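You operate a simulated robot arm through the tools that you are given. There is no shell and no other tool. Be economical: measure what you need, move in short steps, check, and stop when the job is done.

You run a simulated two-armed robot. Do the job below in one go: nothing can be reset, and whatever is moved stays where it is left.

TASK
On the top of the dark table, fold the green scarf in half, so that it is half as long.
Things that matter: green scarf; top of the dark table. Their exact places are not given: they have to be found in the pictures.

Only the result counts: the job must be done as asked and must still hold three seconds after the hand-in. Knocking over, shifting, dropping, spilling or breaking anything else fails it. Flat cloth is picked up by pressing the open fingertips on it (5 to 10 N) and closing them slowly along it; thin cloth reads only 2 to 8 mm in the jaws.

THE ROBOT
Two 7-joint arms with two-finger parallel grippers on one trunk, on a base that drives. Base frame: it is fixed to the floor where the robot stands at the start and does not move with it; the origin is under the middle of the robot, x ahead of it, y to its left, z up. Readings come in mm, degrees, newtons and seconds.
The left shoulder is at the start at [70, 163, 1045], the right one opposite. Places, roughly: top of the dark table [700, -300, 800]. Payload 3.43 kg a hand.
Tool frame (each hand has its own): the origin (TCP) lies between the finger pads and is the grasp point; the fingertips stand 34 mm ahead of it; z points along the fingers, y is the line along which they close. Largest opening 128 mm; finger width 24, thickness 12; the body of the gripper, 48 by 130 mm, starts 96 mm behind the TCP.
Orientation is that of the tool frame in the base frame, as [roll, pitch, yaw] about the fixed x, y, z axes, in that order (R = Rz(yaw) Ry(pitch) Rx(roll)). With the fingers straight down and closing along the base's y, the tool's x points along the base's -x, its y along +y and its z along -z.

THE INTERFACE
- The arms move only by the tool play_rows. It takes "left_moves", "right_moves" or both (then of equal length, played together; a hand with none holds still); each is text: rows parted by semicolons, each of 7 numbers parted by spaces: the gripper command, from -1 (shut) to 1 (fully open), values between in proportion, then the shift along the tool's x, y, z in mm, then the turn, a rotation vector about the tool's x, y, z in degrees. In form: claw x y z ax ay az; .... A call has 1 to 12 rows; each row is the pose to reach, as a shift and turn from the pose commanded when the call began, along the tool's axes at that moment. Rows are played at 5 a second. More than 50 mm and 8.6 degrees between two rows, or a gripper value outside its range, and nothing of the call is played. A pose out of reach is approached as far as the arm can. The call stops where the force on the tool passes 40 N (or 10 N more than at its start, if that is more) or the arm is blocked; 0.2 s more then pass. The fingers move at their own pace (about 153 mm/s each) and stop on an object; they squeeze with about 43 N. The grip force told is the motor's: it shows also when the fingers shut on nothing. Time passes only in rows, and 0.2 s behind the last, so rows that repeat a pose let the fingers close. The reply holds the time, the measured pose of the TCP, the force on the tool along the base axes, the opening and the grip force, in the units named above and with some noise.
- Cameras (640 x 400 px; columns grow to the right, rows downward): "scene" is now at [136.2, 8.6, 1263.1]; the picture's right is [0.11, -0.99, 0.00], its down [-0.71, -0.08, -0.70] and it looks along [0.70, 0.08, -0.71] (base axes); focal length 284 px, centre (320, 200). "left" rides on the left gripper at [76, 11, -160] in its tool frame; the picture's right is [-0.15, 0.99, 0.00], its down [-0.88, -0.13, -0.46] and it looks along [-0.45, -0.07, 0.89] (tool axes); focal length 234 px, centre (320, 200). "right" rides on the right gripper at [76, -11, -160] in its tool frame; the picture's right is [0.15, 0.99, 0.00], its down [-0.88, 0.13, -0.46] and it looks along [-0.45, 0.07, 0.89] (tool axes); focal length 234 px, centre (320, 200).
- camera(camera): a new picture of that camera. It takes no simulated time.
- lift_body(by): slides the trunk up (or, below 0, down) by that many mm; the arms and the scene camera ride with it, the base frame stays. It gives what a move gives, with no picture.
- base_move(legs): drives the robot by 1 to 6 legs, each [ahead, left, turn to the left] in mm, mm and degrees, along the robot's own axes; the way and the turn of a leg run together, so that a leg with both is an arc; at most 1500 mm and 180 degrees a leg. The arms and the cameras ride along, it lands a little off, and it stops where it bumps. It gives what a move gives.
- head_to(pan, tilt): turns the head with the scene camera to pan (to the left, within 86 degrees either way) and tilt (down, from -29 to 69), counted from straight ahead of the robot. It gives what a move gives.
- pixel_to_xyz(camera, pixels): for up to 12 pixels [column, row] of the newest picture of that camera ("zoom" is the newest enlarged one), the place [x, y, z] in the base frame of the surface seen there, good to about 2 mm, but the place of the scene camera against the robot may be out by one fixed shift of up to 12 mm in any direction. It takes no simulated time.
- zoom(camera, box): a new picture of the part [left, top, right, bottom] of that camera's present view, enlarged. It takes no simulated time.
- close_job(): hands the job in; it is judged then, once.

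Work in short steps. Measure before you move; look again where a grasp or a placing could have gone wrong, and mend it. You have 80 turns and 78 pictures in all, those below and enlarged ones among them. Open the grippers and draw the arms clear of the work before you hand the job in, unless the task says otherwise.

The tools are called after "Emit:" as name(argument=value, ...) on one line, values as JSON. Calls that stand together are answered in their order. play_rows: Moves the arms, as the interface text tells. Its arguments: {"type":"object","properties":{"left_moves":{"type":"string"},"right_moves":{"type":"string"}},"required":[]} The other tools are called the same way: lift_body (by) slides the trunk up or down; base_move (legs) drives the base; head_to (pan, tilt) turns the head that bears the scene camera; camera (camera) takes a picture; pixel_to_xyz (camera, pixels) gives the place of the surface under pixels of a picture; zoom (camera, box) takes an enlarged picture of a part of a camera's view; close_job () hands the job in.

At the start:

```text
time_s: 0.0
left_tool_pos: [655.6, 303.0, 965.6]
left_orientation: [180.0, -0.1, 180.0]
left_wrist_force: [0.5, 0.4, 0.3]
left_width: 128.1
left_gripper_force: 0.0
right_tool_pos: [659.9, -292.5, 928.7]
right_orientation: [179.9, 0.0, 180.0]
right_wrist_force: [-0.2, 0.0, 0.4]
right_width: 127.9
right_gripper_force: 0.0
trunk travel left (down, up): [-525.0, 415.0]
robot x, y, heading: [-5.1, -3.2, 0.2]
head pan, tilt: [6.3, 45.3]
```

scene: 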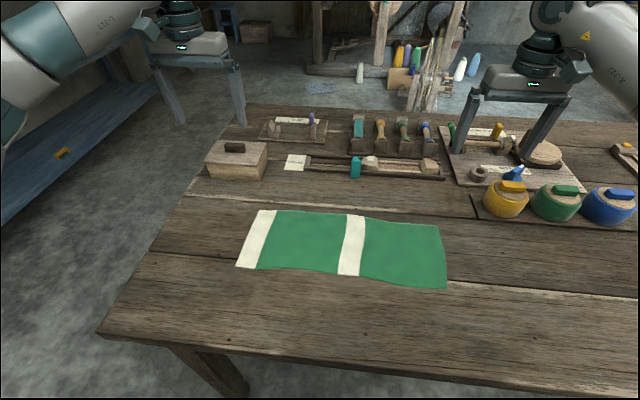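
right: 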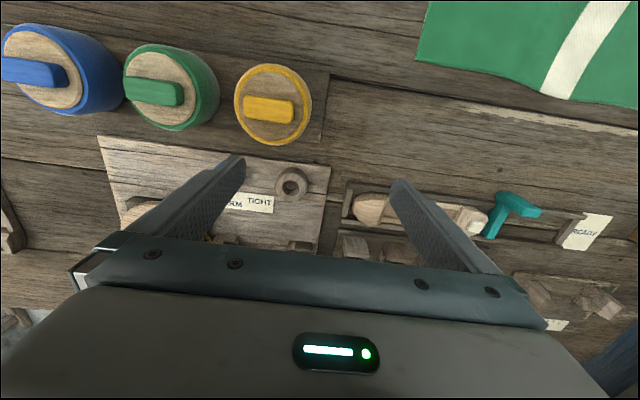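
left: 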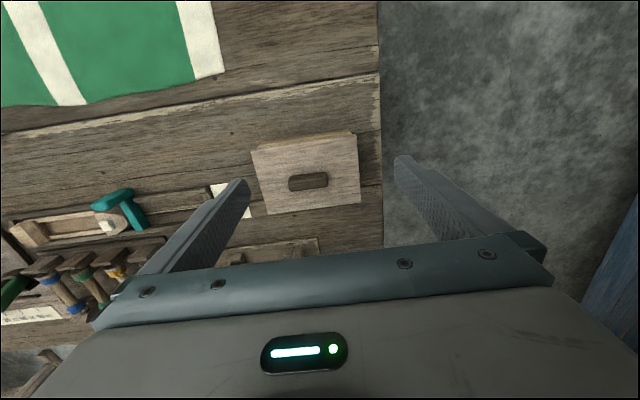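

The scarf lies across the table with corners near (258,210), (236,267), (446,288), (438,225) in the scene picture. I measure these first.

Emit:
pixel_to_xyz(camera="scene", pixels=[[260, 212], [239, 265], [444, 286], [437, 227], [355, 217], [348, 273], [300, 240], [400, 250], [350, 300], [235, 180], [500, 215], [355, 175]])

Emit:
zoom(camera="scene", box=[210, 180, 480, 320])

```text
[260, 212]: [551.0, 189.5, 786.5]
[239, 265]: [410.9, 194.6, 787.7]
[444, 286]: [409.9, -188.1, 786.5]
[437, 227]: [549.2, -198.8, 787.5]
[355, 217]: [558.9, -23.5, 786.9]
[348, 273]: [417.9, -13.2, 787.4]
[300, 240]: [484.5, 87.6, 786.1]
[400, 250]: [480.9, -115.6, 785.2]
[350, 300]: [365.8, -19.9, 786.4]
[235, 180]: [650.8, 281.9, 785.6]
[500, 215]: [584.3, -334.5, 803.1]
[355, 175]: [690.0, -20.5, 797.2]
```

```text
2.37 times, centred on (345, 250) of scene
```

zoom: 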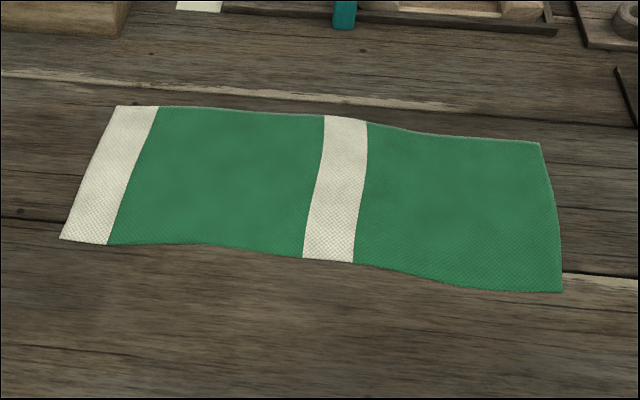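

The scarf is about 385 mm along y (from -193 to +192) and 145 mm along x (410 to 555), on a table top at z of about 786. I want both hands on the two corners of its left end, which means standing to the left and turned right, so I check the free floor on the left.

Emit:
head_to(pan=75, tilt=45)

Emit:
camera(camera="scene")

Emit:
pixel_to_xyz(camera="scene", pixels=[[320, 300], [320, 200], [320, 120], [320, 60], [450, 200], [550, 200], [600, 350], [200, 250], [100, 250], [500, 100], [320, 380], [200, 380]])

```text
time_s: 1.4
left_tool_pos: [656.7, 302.8, 966.4]
left_orientation: [180.0, 0.0, 180.0]
left_wrist_force: [-0.1, 0.0, 0.1]
left_width: 128.0
left_gripper_force: 0.0
right_tool_pos: [660.9, -291.9, 928.1]
right_orientation: [-180.0, 0.0, 180.0]
right_wrist_force: [-0.1, 0.3, -0.6]
right_width: 127.9
right_gripper_force: 0.0
trunk travel left (down, up): [-525.0, 415.0]
robot x, y, heading: [-0.7, 2.5, 0.1]
head pan, tilt: [75.0, 45.0]
```

```text
73 pictures are left
```

scene: 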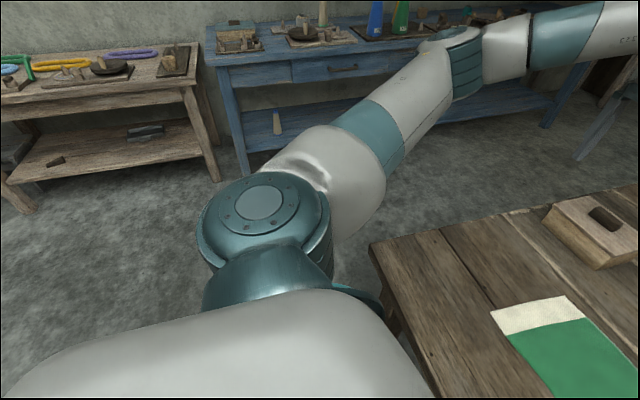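

```text
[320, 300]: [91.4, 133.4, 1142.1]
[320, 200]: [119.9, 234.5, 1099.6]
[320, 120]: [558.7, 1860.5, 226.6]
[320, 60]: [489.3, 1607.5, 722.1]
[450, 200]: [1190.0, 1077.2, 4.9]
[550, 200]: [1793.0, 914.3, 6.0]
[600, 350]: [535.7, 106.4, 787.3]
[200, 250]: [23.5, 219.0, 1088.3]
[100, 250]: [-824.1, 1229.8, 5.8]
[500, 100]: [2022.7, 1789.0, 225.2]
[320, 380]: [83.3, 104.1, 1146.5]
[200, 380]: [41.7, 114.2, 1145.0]
```

The bench is 1.6 m away, so the floor to the left is free. I drive about 368 mm left and turn 38 degrees right.

Emit:
base_move(legs=[[0, 368, 0], [0, 0, -38]])

Emit:
head_to(pan=10, tilt=50)

Emit:
camera(camera="scene")

Emit:
pixel_to_xyz(camera="scene", pixels=[[320, 300], [320, 200]])

```text
time_s: 3.9
left_tool_pos: [654.6, 666.9, 965.3]
left_orientation: [-180.0, 0.0, 179.5]
left_wrist_force: [-0.2, -0.2, 0.1]
left_width: 127.9
left_gripper_force: 0.0
right_tool_pos: [654.7, 71.5, 927.9]
right_orientation: [-179.9, 0.0, 179.5]
right_wrist_force: [0.1, -0.3, -0.9]
right_width: 127.8
right_gripper_force: 0.0
trunk travel left (down, up): [-525.0, 415.0]
robot x, y, heading: [-0.4, 365.8, -0.4]
head pan, tilt: [75.0, 45.0]
stopped in leg 1: the robot was blocked; the commanded pose is now the measured one
```

```text
time_s: 5.3
left_tool_pos: [654.4, 667.4, 966.0]
left_orientation: [-179.9, -0.1, 179.5]
left_wrist_force: [0.4, -0.3, 0.4]
left_width: 127.9
left_gripper_force: 0.0
right_tool_pos: [654.4, 71.1, 928.7]
right_orientation: [-180.0, -0.1, 179.5]
right_wrist_force: [1.6, 0.4, 0.2]
right_width: 128.0
right_gripper_force: 0.0
trunk travel left (down, up): [-525.0, 415.0]
robot x, y, heading: [-3.3, 368.5, -0.5]
head pan, tilt: [10.0, 50.0]
```

```text
72 pictures are left
```

scene: 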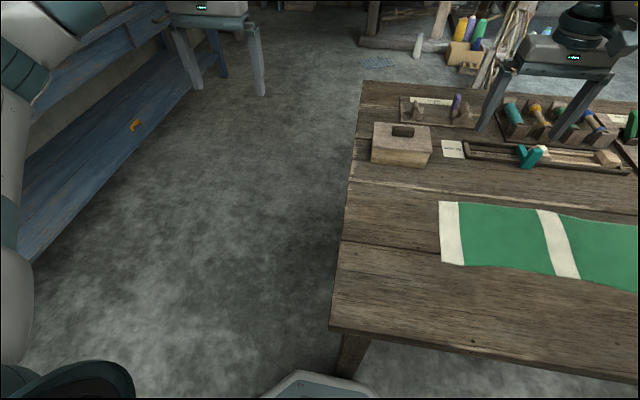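

```text
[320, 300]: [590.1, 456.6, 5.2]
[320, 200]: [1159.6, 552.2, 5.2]
```

The robot was blocked just as it began the turn; the base edge appears at (320,385) next to the table leg at (350,350). I look down at it.

Emit:
head_to(pan=-15, tilt=69)

Emit:
camera(camera="scene")

Emit:
pixel_to_xyz(camera="scene", pixels=[[240, 280], [240, 300], [250, 320], [200, 300], [300, 300], [220, 250], [260, 250], [300, 250]])

```text
time_s: 6.2
left_tool_pos: [654.6, 666.7, 965.8]
left_orientation: [-180.0, 0.1, 179.5]
left_wrist_force: [0.5, 1.4, -0.7]
left_width: 128.1
left_gripper_force: 0.0
right_tool_pos: [653.6, 71.9, 928.0]
right_orientation: [179.9, 0.0, 179.5]
right_wrist_force: [0.3, 0.2, 0.3]
right_width: 127.9
right_gripper_force: 0.0
trunk travel left (down, up): [-525.0, 415.0]
robot x, y, heading: [-1.6, 371.6, -0.6]
head pan, tilt: [-15.0, 68.8]
```

```text
71 pictures are left
```

scene: 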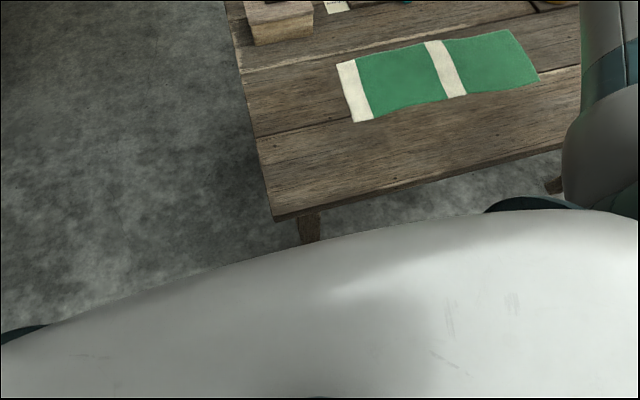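

```text
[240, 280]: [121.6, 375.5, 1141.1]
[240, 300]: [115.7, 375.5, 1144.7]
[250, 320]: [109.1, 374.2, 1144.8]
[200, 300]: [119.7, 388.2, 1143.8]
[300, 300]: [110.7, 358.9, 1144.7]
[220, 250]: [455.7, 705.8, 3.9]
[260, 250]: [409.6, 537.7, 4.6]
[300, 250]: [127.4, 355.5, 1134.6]
```

The base would hit the table leg if turned, but at y of about 370 without turning, the left hand can take the far corner and the right hand the near one; the base can then drive right to carry the fold. I bring both hands above the left end, staying high.

Emit:
play_rows(left_moves="0 10.8 -42.5 6 0 0 0; 0 21.6 -85 12 0 0 0; 0 32.4 -127.5 18 0 0 0; 0 43.2 -170 24 0 0 0; 0 54 -212.5 30 0 0 0; 0 64.8 -255 36 0 0 0; 0 75.6 -297.5 42 0 0 0; 0 86.4 -340 48 0 0 0; 0 97.2 -382.5 54 0 0 0; 0 108 -425 60 0 0 0; 0 118 -467 66 0 0 0; 0 118 -467 66 0 0 0", right_moves="0 30 9 3 0 0 0; 0 60 18 6 0 0 0; 0 90 27 9 0 0 0; 0 120 36 12 0 0 0; 0 150 45 15 0 0 0; 0 180 54 18 0 0 0; 0 210 63 21 0 0 0; 0 227 72 24 0 0 0; 0 227 81 27 0 0 0; 0 227 93 28 0 0 0; 0 227 93 28 0 0 0; 0 227 93 28 0 0 0")

Emit:
head_to(pan=-25, tilt=45)

Emit:
camera(camera="scene")

Emit:
camera(camera="left")

Emit:
camera(camera="right")

```text
time_s: 8.8
left_tool_pos: [534.4, 200.2, 899.3]
left_orientation: [-179.9, 0.0, 179.7]
left_wrist_force: [-0.1, 0.4, -1.2]
left_width: 64.0
left_gripper_force: 0.1
right_tool_pos: [429.3, 167.7, 900.3]
right_orientation: [-180.0, 0.0, 179.5]
right_wrist_force: [0.2, -0.5, 0.0]
right_width: 63.8
right_gripper_force: 0.0
trunk travel left (down, up): [-525.0, 415.0]
robot x, y, heading: [-5.4, 366.5, -0.5]
head pan, tilt: [-15.0, 68.8]
```

```text
time_s: 9.6
left_tool_pos: [534.4, 199.4, 899.5]
left_orientation: [179.9, 0.0, 179.5]
left_wrist_force: [-0.2, 1.1, 0.4]
left_width: 63.9
left_gripper_force: 0.1
right_tool_pos: [428.5, 167.0, 899.8]
right_orientation: [180.0, 0.0, 179.5]
right_wrist_force: [-0.5, 0.2, -0.2]
right_width: 63.8
right_gripper_force: 0.0
trunk travel left (down, up): [-525.0, 415.0]
robot x, y, heading: [-1.5, 368.9, -0.6]
head pan, tilt: [-25.0, 45.0]
```

```text
70 pictures are left
```

scene: 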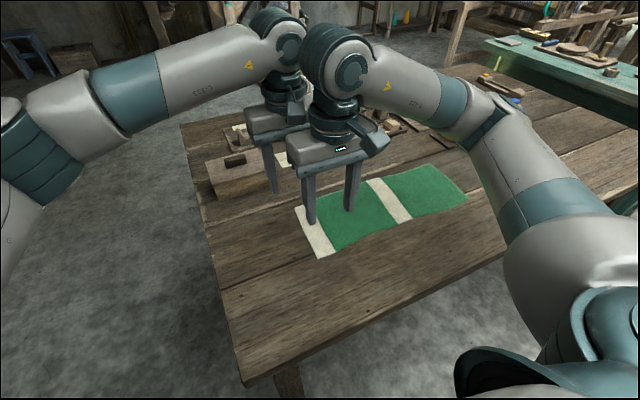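

```text
69 pictures are left
```

left: 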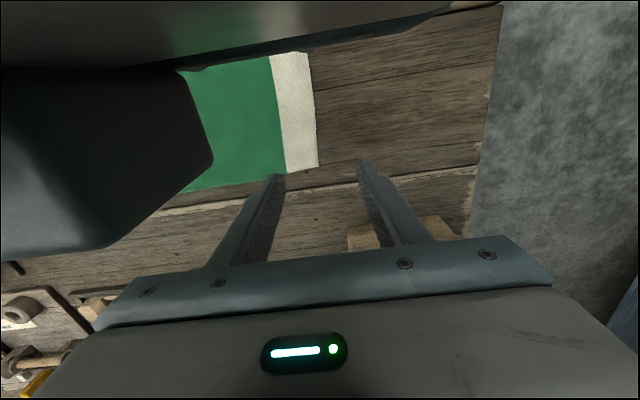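

```text
68 pictures are left
```

right: 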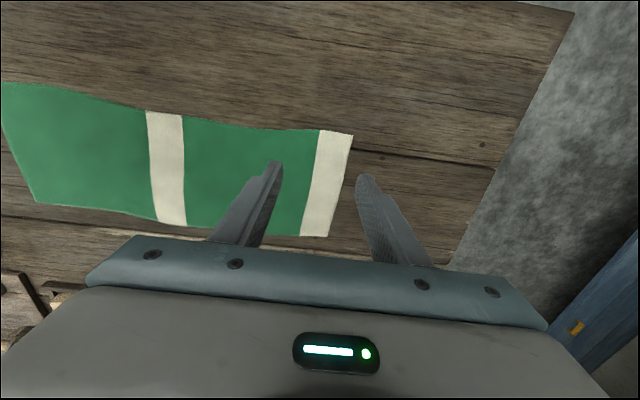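

Both hands are over the left end with a slim gap between the wrists. I measure the end's corners in the wrist pictures: left view (308,55) and (317,165), right view (351,136) and (328,235).

Emit:
pixel_to_xyz(camera="left", pixels=[[307, 58], [315, 162], [312, 110], [290, 168]])

Emit:
pixel_to_xyz(camera="right", pixels=[[348, 138], [326, 233], [338, 190], [8, 88], [40, 200], [420, 200]])

Emit:
zoom(camera="scene", box=[210, 0, 430, 260])

```text
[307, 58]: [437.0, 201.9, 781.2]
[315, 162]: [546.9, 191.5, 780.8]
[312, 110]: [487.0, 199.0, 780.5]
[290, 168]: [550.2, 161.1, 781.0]
```

```text
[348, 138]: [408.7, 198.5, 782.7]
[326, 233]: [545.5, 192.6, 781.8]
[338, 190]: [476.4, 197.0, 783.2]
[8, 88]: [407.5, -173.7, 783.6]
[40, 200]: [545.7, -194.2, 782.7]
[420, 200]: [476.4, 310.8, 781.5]
```

```text
1.54 times, centred on (320, 130) of scene
```

zoom: 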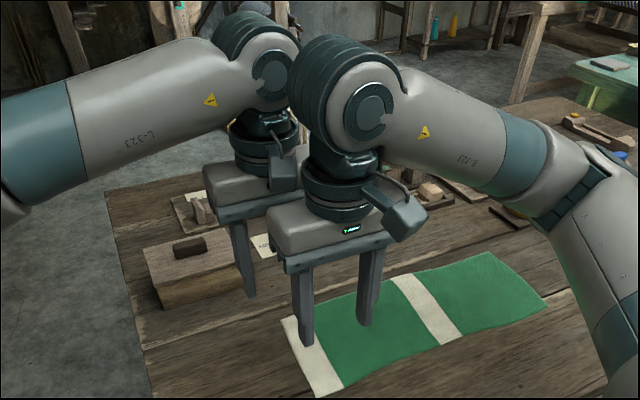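

The left-hand camera mount would crowd the right wrist if both hands had the same y. I turn the left hand 90 degrees about its own axis, so that its camera swings away to +y and it closes along x.

Emit:
play_rows(left_moves="-0.5 0 0 0 0 0 8; -0.5 0 0 0 0 0 16; -0.5 0 0 0 0 0 24; -0.5 0 0 0 0 0 32; -0.5 0 0 0 0 0 40; -0.5 0 0 0 0 0 48; -0.5 0 0 0 0 0 56; -0.5 0 0 0 0 0 64; -0.5 0 0 0 0 0 72; -0.5 0 0 0 0 0 80; -0.5 0 0 0 0 0 88; -0.5 0 0 0 0 0 90", right_moves="-0.53 0 0 0 0 0 0; -0.53 0 0 0 0 0 0; -0.53 0 0 0 0 0 0; -0.53 0 0 0 0 0 0; -0.53 0 0 0 0 0 0; -0.53 0 0 0 0 0 0; -0.53 0 0 0 0 0 0; -0.53 0 0 0 0 0 0; -0.53 0 0 0 0 0 0; -0.53 0 0 0 0 0 0; -0.53 0 0 0 0 0 0; -0.53 0 0 0 0 0 0")

Emit:
zoom(camera="scene", box=[210, 0, 430, 260])

```text
time_s: 11.1
left_tool_pos: [536.7, 201.7, 900.3]
left_orientation: [-179.9, 0.1, 131.8]
left_wrist_force: [0.0, -0.5, 0.7]
left_width: 32.0
left_gripper_force: 0.1
right_tool_pos: [426.7, 168.0, 900.4]
right_orientation: [179.8, -0.1, -180.0]
right_wrist_force: [0.8, 0.4, -0.8]
right_width: 30.0
right_gripper_force: 0.0
trunk travel left (down, up): [-525.0, 415.0]
robot x, y, heading: [-8.0, 370.0, -0.7]
head pan, tilt: [-25.0, 45.0]
stopped in row 7 (left hand): the force on the tool passed its limit (the readings are from after the stop); the commanded pose is now the measured one
```

```text
1.54 times, centred on (320, 130) of scene
```

zoom: 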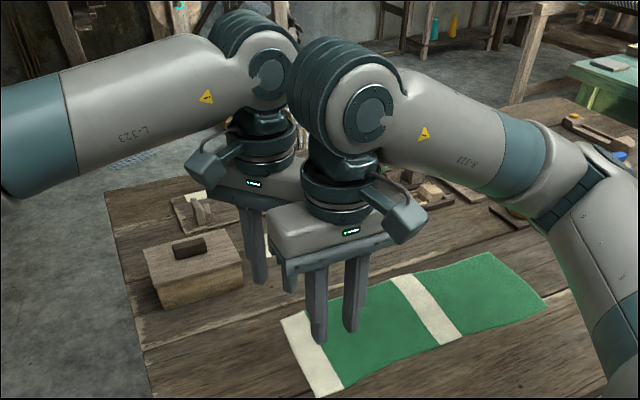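

The left gripper body touched the right one at 48 degrees of turn. I draw the left hand away to +y and keep turning it in the same sense, so that its camera ends on the far side and both hands close along y.

Emit:
play_rows(left_moves="-0.5 23 34 -10 0 0 0; -0.5 46 68 -20 0 0 0; -0.5 69 102 -30 0 0 0; -0.5 69 102 -30 0 0 8; -0.5 69 102 -30 0 0 16; -0.5 69 102 -30 0 0 24; -0.5 69 102 -30 0 0 32; -0.5 69 102 -30 0 0 40; -0.5 69 102 -30 0 0 48; -0.5 69 102 -30 0 0 56; -0.5 69 102 -30 0 0 64; -0.5 69 102 -30 0 0 72")

Emit:
play_rows(left_moves="-0.5 0 0 0 0 0 8; -0.5 0 0 0 0 0 16; -0.5 0 0 0 0 0 24; -0.5 0 0 0 0 0 32; -0.5 0 0 0 0 0 40; -0.5 0 0 0 0 0 48; -0.5 0 0 0 0 0 56; -0.5 0 0 0 0 0 60; -0.5 0 0 0 0 0 60")

```text
time_s: 13.7
left_tool_pos: [342.8, 317.3, 945.1]
left_orientation: [179.3, -0.4, 60.9]
left_wrist_force: [-0.3, -0.7, -0.2]
left_width: 31.9
left_gripper_force: 0.0
left hand out of reach, approached as far as the arm can: row 7, 8, 9, 10, 11, 12
right_tool_pos: [423.3, 166.6, 900.9]
right_orientation: [179.8, 0.1, 180.0]
right_wrist_force: [1.0, -2.0, -1.2]
right_width: 30.3
right_gripper_force: 0.0
trunk travel left (down, up): [-525.0, 415.0]
robot x, y, heading: [-2.3, 368.6, -0.6]
head pan, tilt: [-25.0, 45.0]
```

```text
time_s: 15.0
left_tool_pos: [183.6, 351.6, 950.1]
left_orientation: [179.8, -1.6, 19.7]
left_wrist_force: [30.2, 7.6, 6.1]
left_width: 32.4
left_gripper_force: 0.1
left hand out of reach, approached as far as the arm can: row 1, 2, 3, 4, 5, 6
right_tool_pos: [424.9, 168.7, 901.1]
right_orientation: [179.8, -0.1, -179.9]
right_wrist_force: [-0.1, 0.5, -0.7]
right_width: 30.4
right_gripper_force: 0.0
trunk travel left (down, up): [-525.0, 415.0]
robot x, y, heading: [-0.4, 368.3, -0.5]
head pan, tilt: [-25.0, 45.0]
stopped in row 6 (left hand): the force on the tool passed its limit (the readings are from after the stop); the commanded pose is now the measured one
```

The left wrist hit its turning limit (near yaw 100) and was pulled back toward the body. I bring it forward again while turning back.

Emit:
play_rows(left_moves="-0.5 20 5 0 0 0 -8; -0.5 41 10 0 0 0 -16; -0.5 62 15 0 0 0 -24; -0.5 83 15 0 0 0 -32; -0.5 104 15 0 0 0 -40; -0.5 125 15 0 0 0 -48; -0.5 146 15 0 0 0 -56; -0.5 167 15 0 0 0 -64; -0.5 188 15 0 0 0 -72; -0.5 209 15 0 0 0 -80; -0.5 230 15 0 0 0 -88; -0.5 246 15 0 0 0 -96")

Emit:
camera(camera="scene")

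```text
time_s: 17.6
left_tool_pos: [420.7, 420.1, 956.5]
left_orientation: [178.5, 0.4, 115.6]
left_wrist_force: [0.1, -0.4, -0.9]
left_width: 32.0
left_gripper_force: 0.1
right_tool_pos: [425.6, 168.7, 899.6]
right_orientation: [179.9, -0.1, -180.0]
right_wrist_force: [0.0, 0.3, 0.5]
right_width: 30.3
right_gripper_force: 0.0
trunk travel left (down, up): [-525.0, 415.0]
robot x, y, heading: [-0.6, 367.8, -0.3]
head pan, tilt: [-25.0, 45.0]
```

```text
65 pictures are left
```

scene: 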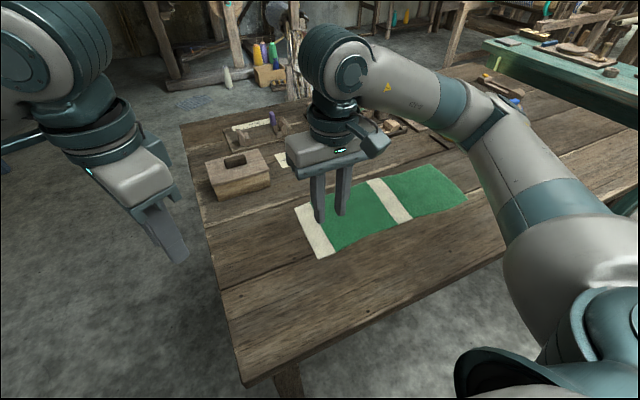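

The left hand is free again. A better way is to keep both hands at yaw 180 and lean their tops apart, about 15 degrees on the left and 10 on the right. First I turn the left hand back and place it at about (560, 300, 930), and lean the right hand toward the robot.

Emit:
play_rows(left_moves="-0.5 -18 8 3 0 0 -7; -0.5 -37 16 6 0 0 -14; -0.5 -56 24 9 0 0 -21; -0.5 -75 32 12 0 0 -28; -0.5 -94 40 15 0 0 -35; -0.5 -113 48 18 0 0 -42; -0.5 -132 56 21 0 0 -49; -0.5 -150 64 24 0 0 -56; -0.5 -168 73 26 0 0 -63; -0.5 -168 73 26 0 0 -64.4; -0.5 -168 73 26 0 0 -64.4", right_moves="-0.53 0 0 0 0 -3 0; -0.53 1 0 0 0 -6 0; -0.53 3 0 0 0 -8 0; -0.53 5 0 0 0 -10 0; -0.53 8 0 0 0 -10 0; -0.53 8 0 0 0 -10 0; -0.53 8 0 0 0 -10 0; -0.53 8 0 0 0 -10 0; -0.53 8 0 0 0 -10 0; -0.53 8 0 0 0 -10 0; -0.53 8 0 0 0 -10 0")

```text
time_s: 20.0
left_tool_pos: [560.9, 301.1, 932.6]
left_orientation: [179.7, 1.6, 180.0]
left_wrist_force: [-0.2, -0.5, -0.5]
left_width: 32.1
left_gripper_force: 0.1
right_tool_pos: [419.1, 168.4, 900.3]
right_orientation: [179.9, 9.8, -179.9]
right_wrist_force: [-0.7, 0.4, -0.7]
right_width: 29.9
right_gripper_force: 0.2
trunk travel left (down, up): [-525.0, 415.0]
robot x, y, heading: [-6.1, 367.2, -0.3]
head pan, tilt: [-25.0, 45.0]
```

The right hand leans as wanted (pitch 9.8). Now I lean the left hand the other way and bring it over the far corner at y of about 172.

Emit:
play_rows(left_moves="-0.53 0 0 0 0 6 0; -0.53 0 0 0 0 12 0; -0.53 0 0 0 0 16.6 0; -0.53 4 -32 8 0 16.6 0; -0.53 8 -64 16 0 16.6 0; -0.53 11 -96 24 0 16.6 0; -0.53 13 -129 33 0 16.6 0; -0.53 13 -129 33 0 16.6 0")

Emit:
camera(camera="scene")

Emit:
camera(camera="right")

Emit:
camera(camera="left")

```text
time_s: 21.8
left_tool_pos: [550.0, 172.8, 900.2]
left_orientation: [179.7, -15.1, -180.0]
left_wrist_force: [-0.3, 0.4, -0.4]
left_width: 29.9
left_gripper_force: 0.0
right_tool_pos: [417.6, 169.1, 900.3]
right_orientation: [179.9, 10.0, -180.0]
right_wrist_force: [0.1, 0.1, -0.3]
right_width: 30.1
right_gripper_force: 0.1
trunk travel left (down, up): [-525.0, 415.0]
robot x, y, heading: [-3.8, 369.6, -0.3]
head pan, tilt: [-25.0, 45.0]
```

```text
64 pictures are left
```

scene: 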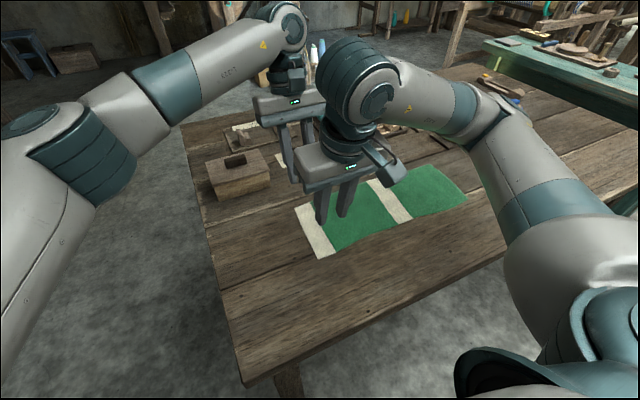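

```text
63 pictures are left
```

right: 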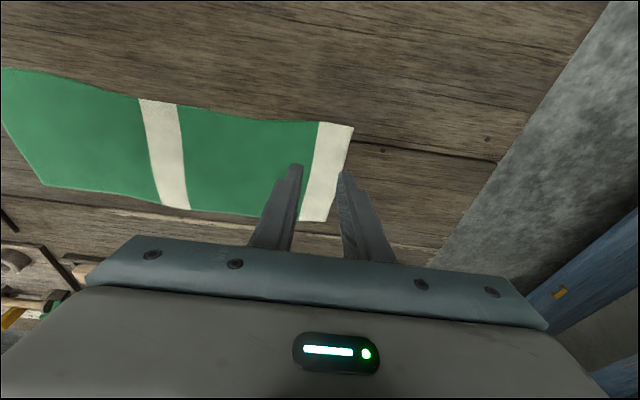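

```text
62 pictures are left
```

left: 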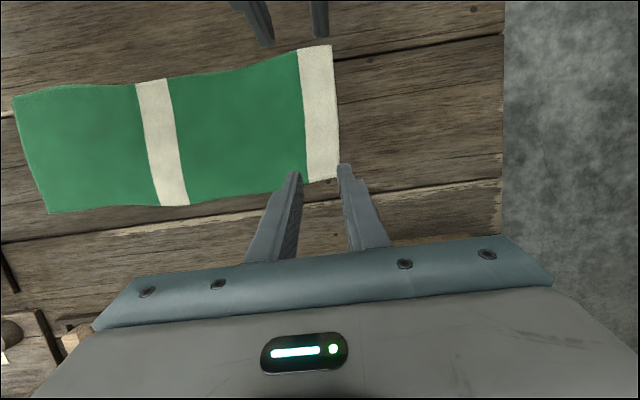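

Both hands are clear of each other and straddle the white end stripe. The far corner is at (547,192) and the near one at (409,199), so I nudge the tips inward and descend to 7 mm or so above the cloth.

Emit:
play_rows(left_moves="-0.53 -2 -3 25 0 0 0; -0.53 -4 -6 50 0 0 0; -0.53 -6 -9 76 0 0 0; -0.53 -6 -9 76 0 0 0", right_moves="-0.53 2 -1 25 0 0 0; -0.53 4 -2 50 0 0 0; -0.53 5 -3 75 0 0 0; -0.53 5 -3 75 0 0 0")

Emit:
camera(camera="right")

Emit:
camera(camera="left")

```text
time_s: 22.8
left_tool_pos: [533.5, 163.9, 823.1]
left_orientation: [179.8, -15.1, 179.9]
left_wrist_force: [0.2, -0.2, 0.8]
left_width: 30.2
left_gripper_force: 0.1
right_tool_pos: [425.2, 165.0, 825.0]
right_orientation: [179.9, 9.9, -179.9]
right_wrist_force: [-0.5, -1.1, 0.2]
right_width: 30.0
right_gripper_force: 0.0
trunk travel left (down, up): [-525.0, 415.0]
robot x, y, heading: [-3.5, 370.4, -0.5]
head pan, tilt: [-25.0, 45.0]
```

```text
61 pictures are left
```

right: 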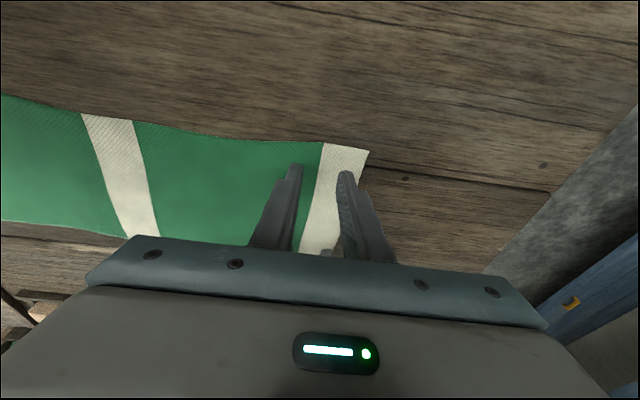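

```text
60 pictures are left
```

left: 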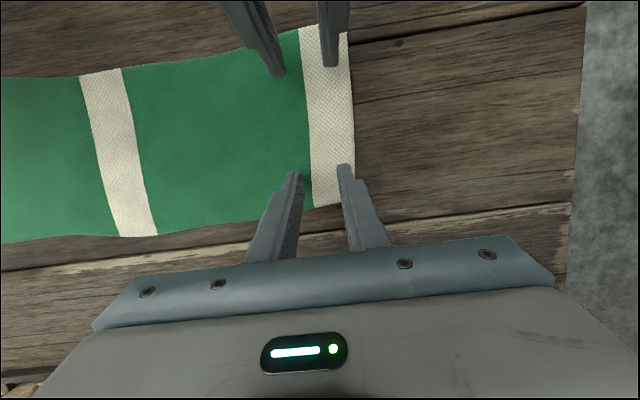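

The tips stand over the stripe near both corners. I lower both hands in small steps until they press.

Emit:
play_rows(left_moves="-0.53 -0.5 0 2 0 0 0; -0.53 -1 0 4 0 0 0; -0.53 -1.3 0 5 0 0 0", right_moves="-0.53 0.5 0 3 0 0 0; -0.53 1 0 5 0 0 0; -0.53 1.2 0 7 0 0 0")

```text
time_s: 23.6
left_tool_pos: [533.1, 163.9, 818.6]
left_orientation: [179.7, -15.1, 180.0]
left_wrist_force: [-0.6, 0.1, 0.7]
left_width: 30.0
left_gripper_force: 0.1
right_tool_pos: [425.4, 165.3, 818.0]
right_orientation: [179.9, 9.9, -180.0]
right_wrist_force: [0.4, -0.3, 0.0]
right_width: 30.0
right_gripper_force: 0.0
trunk travel left (down, up): [-525.0, 415.0]
robot x, y, heading: [-0.1, 370.3, -0.5]
head pan, tilt: [-25.0, 45.0]
```

No contact yet, so I go down further in 1 mm steps.

Emit:
play_rows(left_moves="-0.53 -0.3 0 1 0 0 0; -0.53 -0.5 0 2 0 0 0; -0.53 -0.8 0 3 0 0 0", right_moves="-0.53 0.2 0 1 0 0 0; -0.53 0.3 0 2 0 0 0; -0.53 0.5 0 3 0 0 0")

```text
time_s: 24.4
left_tool_pos: [532.8, 163.3, 815.9]
left_orientation: [179.7, -15.0, -179.9]
left_wrist_force: [2.5, -0.7, 7.7]
left_width: 30.0
left_gripper_force: 0.0
right_tool_pos: [426.0, 165.9, 817.5]
right_orientation: [179.9, 10.0, -179.9]
right_wrist_force: [-0.7, -3.3, 18.3]
right_width: 29.9
right_gripper_force: 0.1
trunk travel left (down, up): [-525.0, 415.0]
robot x, y, heading: [-4.2, 368.7, -0.4]
head pan, tilt: [-25.0, 45.0]
```

The left hand presses with 7.7 N and the right with 18 N. I raise the right one slightly and close both slowly.

Emit:
play_rows(left_moves="-0.53 0 0 0 0 0 0; -0.58 0 0 0 0 0 0; -0.63 0 0 0 0 0 0; -0.68 0 0 0 0 0 0; -0.73 0 0 0 0 0 0; -0.78 0 0 0 0 0 0; -0.83 0 0 0 0 0 0; -0.88 0 0 0 0 0 0; -0.93 0 0 0 0 0 0; -1 0 0 0 0 0 0; -1 0 0 0 0 0 0; -1 0 0 0 0 0 0", right_moves="-0.53 -0.2 0 -1.1 0 0 0; -0.58 -0.2 0 -1.1 0 0 0; -0.63 -0.2 0 -1.1 0 0 0; -0.68 -0.2 0 -1.1 0 0 0; -0.73 -0.2 0 -1.1 0 0 0; -0.78 -0.2 0 -1.1 0 0 0; -0.83 -0.2 0 -1.1 0 0 0; -0.88 -0.2 0 -1.1 0 0 0; -0.93 -0.2 0 -1.1 0 0 0; -1 -0.2 0 -1.1 0 0 0; -1 -0.2 0 -1.1 0 0 0; -1 -0.2 0 -1.1 0 0 0")

Emit:
camera(camera="left")

Emit:
camera(camera="right")

```text
time_s: 27.0
left_tool_pos: [533.4, 164.8, 817.4]
left_orientation: [179.7, -15.0, 180.0]
left_wrist_force: [-0.3, -1.3, 19.6]
left_width: 0.1
left_gripper_force: 33.0
right_tool_pos: [425.1, 165.6, 818.7]
right_orientation: [179.9, 10.0, -179.9]
right_wrist_force: [2.3, 1.8, 9.4]
right_width: 1.6
right_gripper_force: 36.2
trunk travel left (down, up): [-525.0, 415.0]
robot x, y, heading: [-1.9, 370.8, -0.3]
head pan, tilt: [-25.0, 45.0]
```

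```text
59 pictures are left
```

left: 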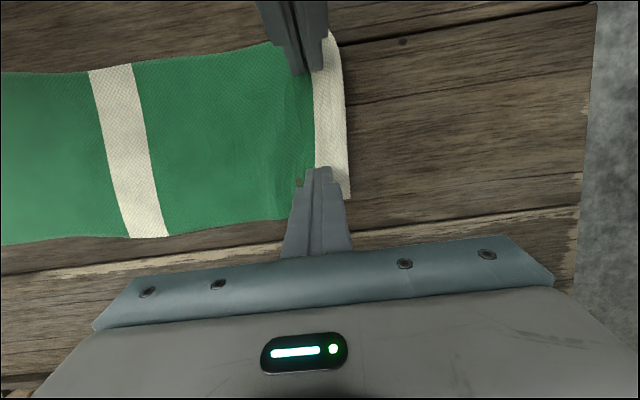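

```text
58 pictures are left
```

right: 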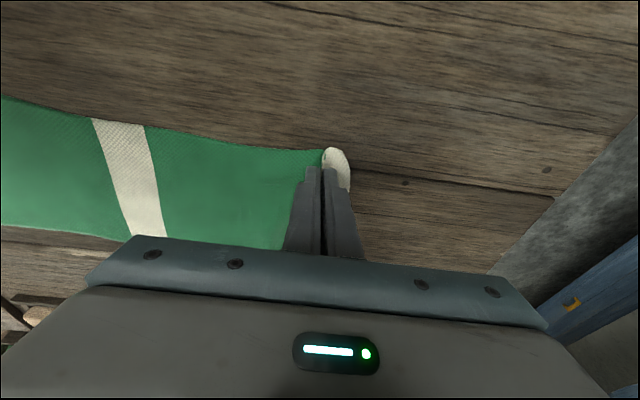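

The right hand reads 1.6 mm and drew the stripe in; the left reads 0.1 mm, so it slipped. I lift the left, lean it back to about 9 degrees for a flatter contact, and open it to 40 mm for another try.

Emit:
play_rows(left_moves="-1 2 0 -8 0 0 0; -0.4 2 0 -8 0 -3 0; -0.4 2 0 -8 0 -6 0; -0.4 2 0 -8 0 -6 0")

Emit:
camera(camera="left")

Emit:
pixel_to_xyz(camera="left", pixels=[[340, 170], [342, 195], [345, 130]])

```text
time_s: 28.0
left_tool_pos: [532.7, 162.4, 824.4]
left_orientation: [179.7, -9.0, 179.9]
left_wrist_force: [-0.4, -0.2, -0.6]
left_width: 38.4
left_gripper_force: 0.0
right_tool_pos: [425.3, 167.5, 818.5]
right_orientation: [179.9, 10.0, -179.9]
right_wrist_force: [-2.2, 2.2, 19.0]
right_width: 1.6
right_gripper_force: 36.5
trunk travel left (down, up): [-525.0, 415.0]
robot x, y, heading: [-5.8, 369.3, -0.4]
head pan, tilt: [-25.0, 45.0]
```

```text
57 pictures are left
```

left: 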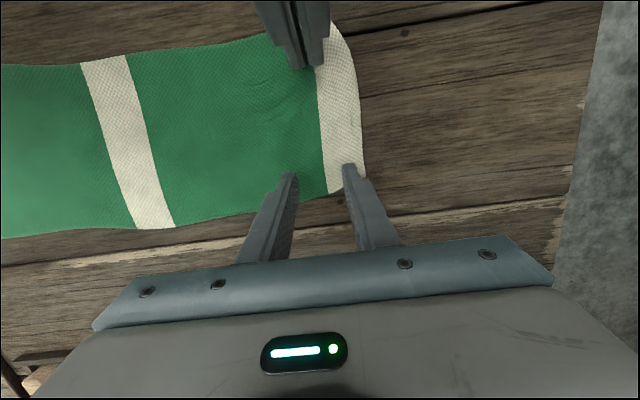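

```text
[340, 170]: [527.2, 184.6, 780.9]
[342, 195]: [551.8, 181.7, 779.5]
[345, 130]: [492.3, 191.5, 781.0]
```

The cloth sprang back flat, with its corner at about (362,178) in the left view. I shift the left hand 7 mm inward and 4 mm from the edge and lower it to press.

Emit:
play_rows(left_moves="-0.4 6 -2 3 0 0 0; -0.4 6 -4 6 0 0 0; -0.4 6 -4 7 0 0 0; -0.4 6 -4 8 0 0 0")

```text
time_s: 29.0
left_tool_pos: [527.5, 159.9, 818.2]
left_orientation: [179.6, -9.0, -179.9]
left_wrist_force: [1.0, -0.1, -1.0]
left_width: 38.3
left_gripper_force: 0.1
right_tool_pos: [424.9, 166.9, 817.2]
right_orientation: [179.8, 10.0, -179.9]
right_wrist_force: [-2.2, 2.7, 20.5]
right_width: 1.7
right_gripper_force: 36.2
trunk travel left (down, up): [-525.0, 415.0]
robot x, y, heading: [-4.4, 373.2, -0.5]
head pan, tilt: [-25.0, 45.0]
```

Not touching yet; I go 3 mm further down.

Emit:
play_rows(left_moves="-0.4 0 0 1 0 0 0; -0.4 0 0 2 0 0 0; -0.4 0 0 3 0 0 0")

```text
time_s: 29.8
left_tool_pos: [525.4, 159.7, 816.3]
left_orientation: [179.8, -9.0, 179.8]
left_wrist_force: [-2.3, 1.3, 9.6]
left_width: 38.4
left_gripper_force: 0.0
right_tool_pos: [425.0, 165.7, 817.9]
right_orientation: [-180.0, 10.1, -179.9]
right_wrist_force: [1.0, 0.6, 15.3]
right_width: 1.8
right_gripper_force: 36.6
trunk travel left (down, up): [-525.0, 415.0]
robot x, y, heading: [-4.8, 370.8, -0.6]
head pan, tilt: [-25.0, 45.0]
```

The left hand presses with 9.6 N; I close it slowly while adding about 0.5 mm of pressure.

Emit:
play_rows(left_moves="-0.45 0 0 0.3 0 0 0; -0.51 0 0 0.5 0 0 0; -0.57 0 0 0.5 0 0 0; -0.63 0 0 0.5 0 0 0; -0.69 0 0 0.5 0 0 0; -0.75 0 0 0.5 0 0 0; -0.81 0 0 0.5 0 0 0; -0.87 0 0 0.5 0 0 0; -0.93 0 0 0.5 0 0 0; -1 0 0 0.5 0 0 0; -1 0 0 0.5 0 0 0; -1 0 0 0.5 0 0 0")

Emit:
camera(camera="left")

```text
time_s: 31.9
left_tool_pos: [525.4, 159.0, 816.7]
left_orientation: [179.9, -9.1, 179.9]
left_wrist_force: [-1.7, 0.1, 10.8]
left_width: 2.6
left_gripper_force: 37.1
right_tool_pos: [425.2, 166.3, 817.5]
right_orientation: [179.9, 10.1, -179.9]
right_wrist_force: [-0.7, -0.8, 9.8]
right_width: 1.7
right_gripper_force: 36.1
trunk travel left (down, up): [-525.0, 415.0]
robot x, y, heading: [-1.6, 368.3, -0.3]
head pan, tilt: [-25.0, 45.0]
stopped in row 10 (left hand): the force on the tool passed its limit (the readings are from after the stop); the commanded pose is now the measured one
```

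```text
56 pictures are left
```

left: 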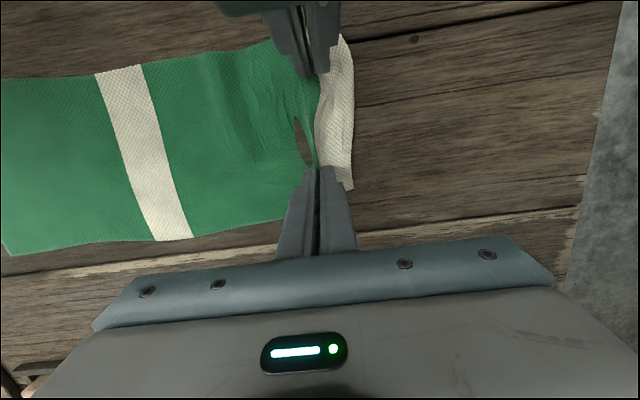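

Left reads 2.6 mm now: gripped. There is a dark lens shape at (303,140); I enlarge it before lifting.

Emit:
zoom(camera="left", box=[220, 20, 400, 200])

```text
2.22 times, centred on (310, 110) of left
```

zoom: 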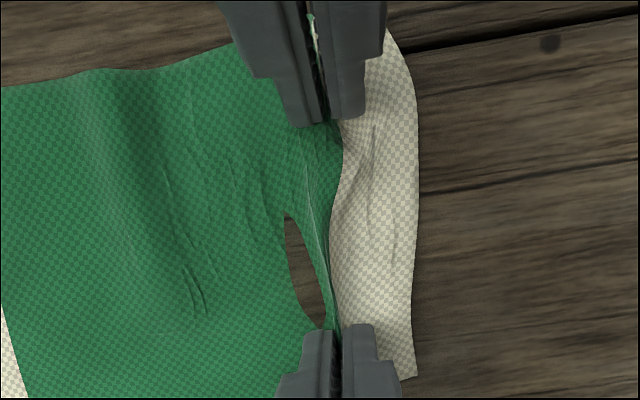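

It looks like the cloth dipping into the table between the grips, a wrinkle. I lift both hands slowly by 40 mm and check.

Emit:
play_rows(left_moves="-1 1.6 0 -9.9 0 0 0; -1 3.1 -3 -19.8 0 0 0; -1 4.7 -6 -29.6 0 0 0; -1 6.3 -10 -39.5 0 0 0; -1 6.3 -10 -39.5 0 0 0", right_moves="-1 -1.7 0 -9.9 0 0 0; -1 -3.5 -3 -19.7 0 0 0; -1 -5.2 -6 -29.6 0 0 0; -1 -7 -10 -39.4 0 0 0; -1 -7 -10 -39.4 0 0 0")

Emit:
camera(camera="scene")

Emit:
camera(camera="left")

```text
time_s: 33.1
left_tool_pos: [528.0, 149.7, 855.9]
left_orientation: [179.8, -9.1, 180.0]
left_wrist_force: [-0.7, 1.0, -0.3]
left_width: 2.4
left_gripper_force: 37.4
right_tool_pos: [424.7, 154.2, 854.6]
right_orientation: [179.8, 9.7, -179.9]
right_wrist_force: [-0.2, 0.1, -0.5]
right_width: 1.8
right_gripper_force: 36.5
trunk travel left (down, up): [-525.0, 415.0]
robot x, y, heading: [-4.9, 370.9, -0.7]
head pan, tilt: [-25.0, 45.0]
```

```text
54 pictures are left
```

scene: 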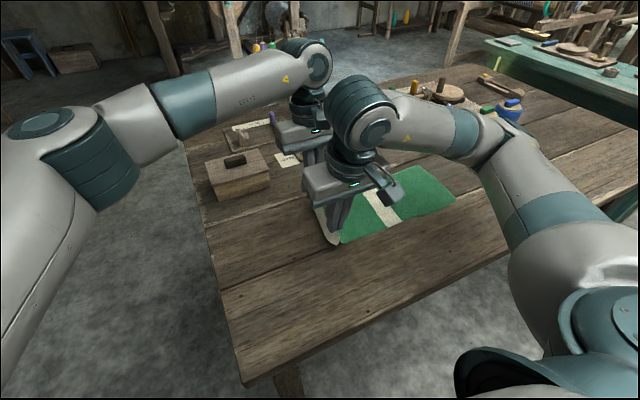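

```text
53 pictures are left
```

left: 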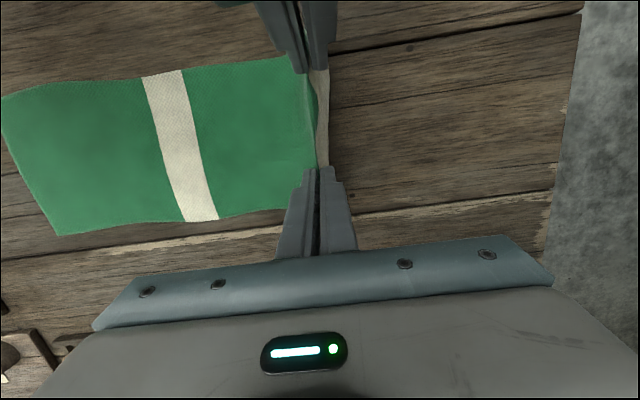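

Both corners are held (2.4 and 1.8 mm) and the stripe hangs as a short flap. I raise 70 mm more while moving 70 mm toward -y, then check where the far end lies.

Emit:
play_rows(left_moves="-1 1.6 -10 -9.9 0 0 0; -1 3.1 -20 -19.8 0 0 0; -1 4.7 -30 -29.6 0 0 0; -1 6.3 -40 -39.5 0 0 0; -1 7.8 -50 -49.4 0 0 0; -1 9.4 -60 -59.2 0 0 0; -1 11 -70 -69 0 0 0; -1 11 -70 -69 0 0 0", right_moves="-1 -1.7 -10 -9.9 0 0 0; -1 -3.5 -20 -19.7 0 0 0; -1 -5.2 -30 -29.6 0 0 0; -1 -7 -40 -39.4 0 0 0; -1 -8.7 -50 -49.2 0 0 0; -1 -10.4 -60 -59.1 0 0 0; -1 -12.2 -70 -69 0 0 0; -1 -12.2 -70 -69 0 0 0")

Emit:
camera(camera="scene")

Emit:
camera(camera="left")

```text
time_s: 35.0
left_tool_pos: [528.6, 93.6, 911.0]
left_orientation: [179.8, -9.0, 179.9]
left_wrist_force: [-0.4, -1.5, -0.2]
left_width: 2.4
left_gripper_force: 37.1
left hand out of reach, approached as far as the arm can: row 6, 7, 8
right_tool_pos: [427.2, 85.5, 925.1]
right_orientation: [179.9, 9.9, -179.9]
right_wrist_force: [0.8, 0.4, -0.2]
right_width: 1.9
right_gripper_force: 36.8
trunk travel left (down, up): [-525.0, 415.0]
robot x, y, heading: [0.3, 368.9, -0.5]
head pan, tilt: [-25.0, 45.0]
```

```text
52 pictures are left
```

scene: 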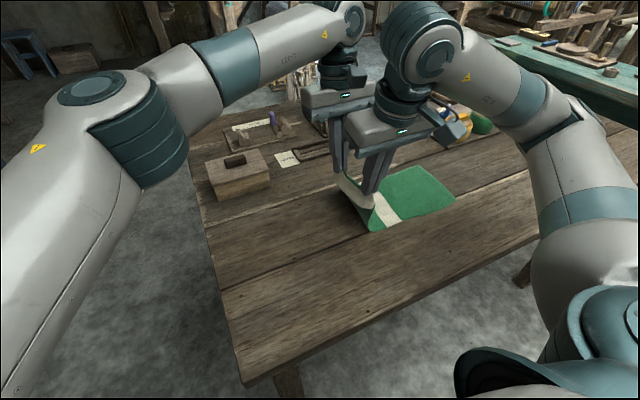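

```text
51 pictures are left
```

left: 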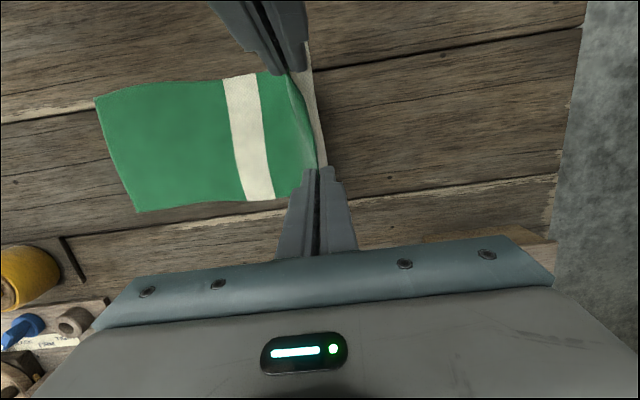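

The left arm is near its reach limit, so the base carries on from here. I first measure the resting end, at (98,98) and (137,210) in the left view.

Emit:
pixel_to_xyz(camera="left", pixels=[[100, 101], [139, 208], [225, 82], [247, 196], [261, 78], [315, 80], [322, 160]])

Emit:
base_move(legs=[[0, -130, 0]])

Emit:
camera(camera="scene")

```text
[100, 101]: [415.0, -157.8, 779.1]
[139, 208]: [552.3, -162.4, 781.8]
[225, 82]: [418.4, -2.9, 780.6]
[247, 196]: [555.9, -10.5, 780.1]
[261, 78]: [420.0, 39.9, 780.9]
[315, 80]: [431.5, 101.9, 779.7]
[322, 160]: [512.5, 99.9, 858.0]
```

```text
time_s: 36.2
left_tool_pos: [526.3, -33.3, 910.3]
left_orientation: [179.7, -9.0, 179.9]
left_wrist_force: [0.1, 0.2, -0.1]
left_width: 2.4
left_gripper_force: 37.0
right_tool_pos: [425.0, -43.8, 925.5]
right_orientation: [179.9, 9.8, -180.0]
right_wrist_force: [0.2, -0.8, 0.6]
right_width: 2.0
right_gripper_force: 36.2
trunk travel left (down, up): [-525.0, 415.0]
robot x, y, heading: [-1.8, 246.0, -0.4]
head pan, tilt: [-25.0, 45.0]
```

```text
50 pictures are left
```

scene: 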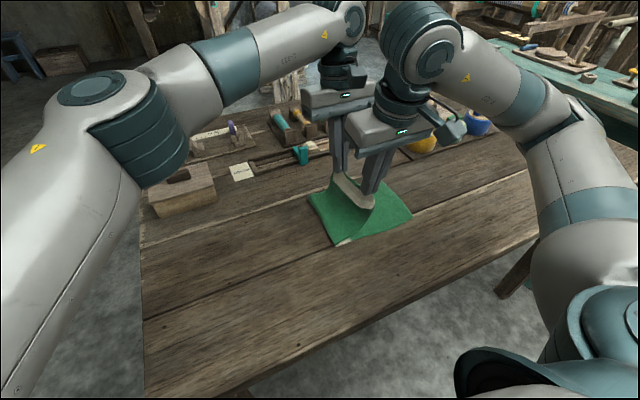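

The fold is forming; the resting end lies at y of about -160. I drive another 140 mm right to overshoot, so that the hanging flap can be laid outward afterwards.

Emit:
base_move(legs=[[0, -140, 0]])

Emit:
camera(camera="scene")

Emit:
camera(camera="left")

Emit:
camera(camera="right")

```text
time_s: 37.5
left_tool_pos: [525.5, -172.1, 909.8]
left_orientation: [179.7, -9.1, 179.8]
left_wrist_force: [-0.2, 0.9, 0.3]
left_width: 2.9
left_gripper_force: 37.2
right_tool_pos: [423.4, -181.0, 924.9]
right_orientation: [179.8, 10.0, -180.0]
right_wrist_force: [-0.4, 0.2, 0.0]
right_width: 1.7
right_gripper_force: 36.5
trunk travel left (down, up): [-525.0, 415.0]
robot x, y, heading: [-3.2, 106.7, -0.5]
head pan, tilt: [-25.0, 45.0]
```

```text
49 pictures are left
```

scene: 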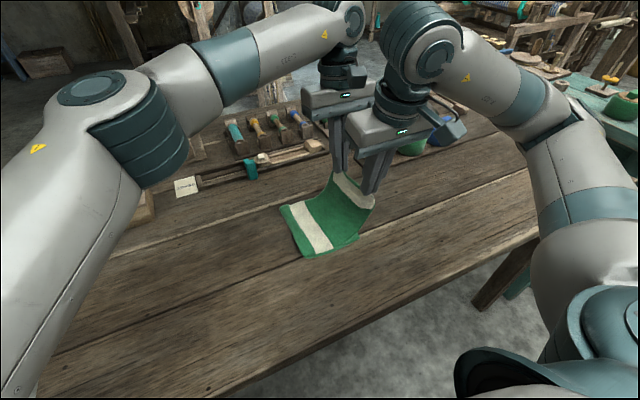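

```text
48 pictures are left
```

left: 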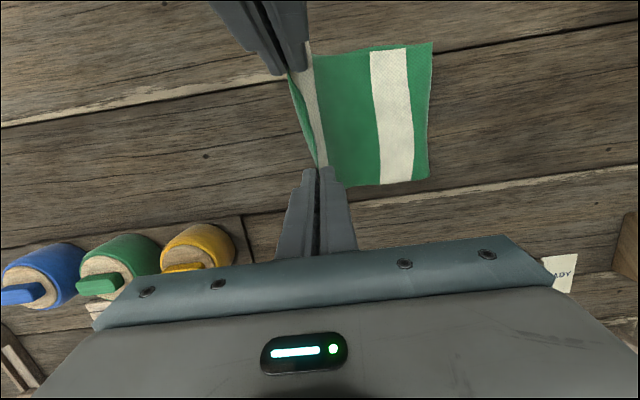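

```text
47 pictures are left
```

right: 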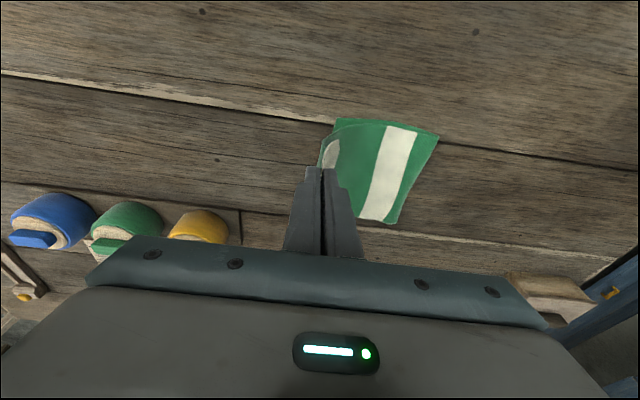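

The fold line is now at about (430,110) in the left view with the middle stripe beside it. I measure the fold edge and the end.

Emit:
pixel_to_xyz(camera="left", pixels=[[429, 46], [425, 176], [372, 60], [382, 180], [312, 60], [320, 150], [303, 110], [298, 95], [345, 180]])

Emit:
pixel_to_xyz(camera="right", pixels=[[434, 138], [393, 220], [340, 122], [325, 145], [331, 155], [340, 175]])

Emit:
zoom(camera="right", box=[270, 90, 470, 250])

```text
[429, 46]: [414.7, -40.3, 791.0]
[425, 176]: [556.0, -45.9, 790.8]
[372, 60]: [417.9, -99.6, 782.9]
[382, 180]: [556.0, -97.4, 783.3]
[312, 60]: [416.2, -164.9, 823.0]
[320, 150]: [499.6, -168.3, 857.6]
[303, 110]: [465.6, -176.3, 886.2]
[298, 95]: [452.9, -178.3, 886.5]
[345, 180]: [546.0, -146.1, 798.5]
```

```text
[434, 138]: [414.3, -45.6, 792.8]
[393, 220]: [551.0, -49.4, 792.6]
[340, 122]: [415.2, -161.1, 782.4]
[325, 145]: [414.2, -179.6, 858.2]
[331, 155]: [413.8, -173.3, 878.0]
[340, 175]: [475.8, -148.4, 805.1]
```

```text
2.50 times, centred on (370, 170) of right
```

zoom: 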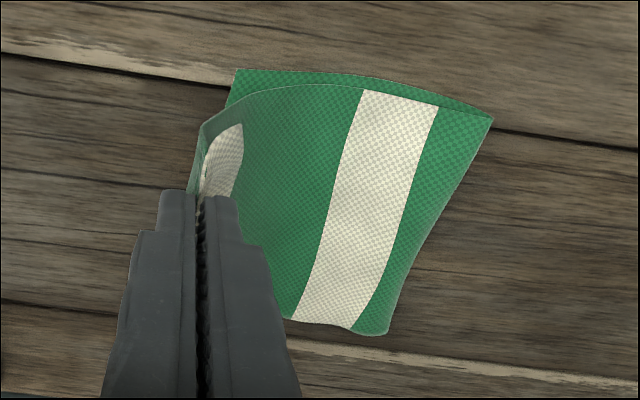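

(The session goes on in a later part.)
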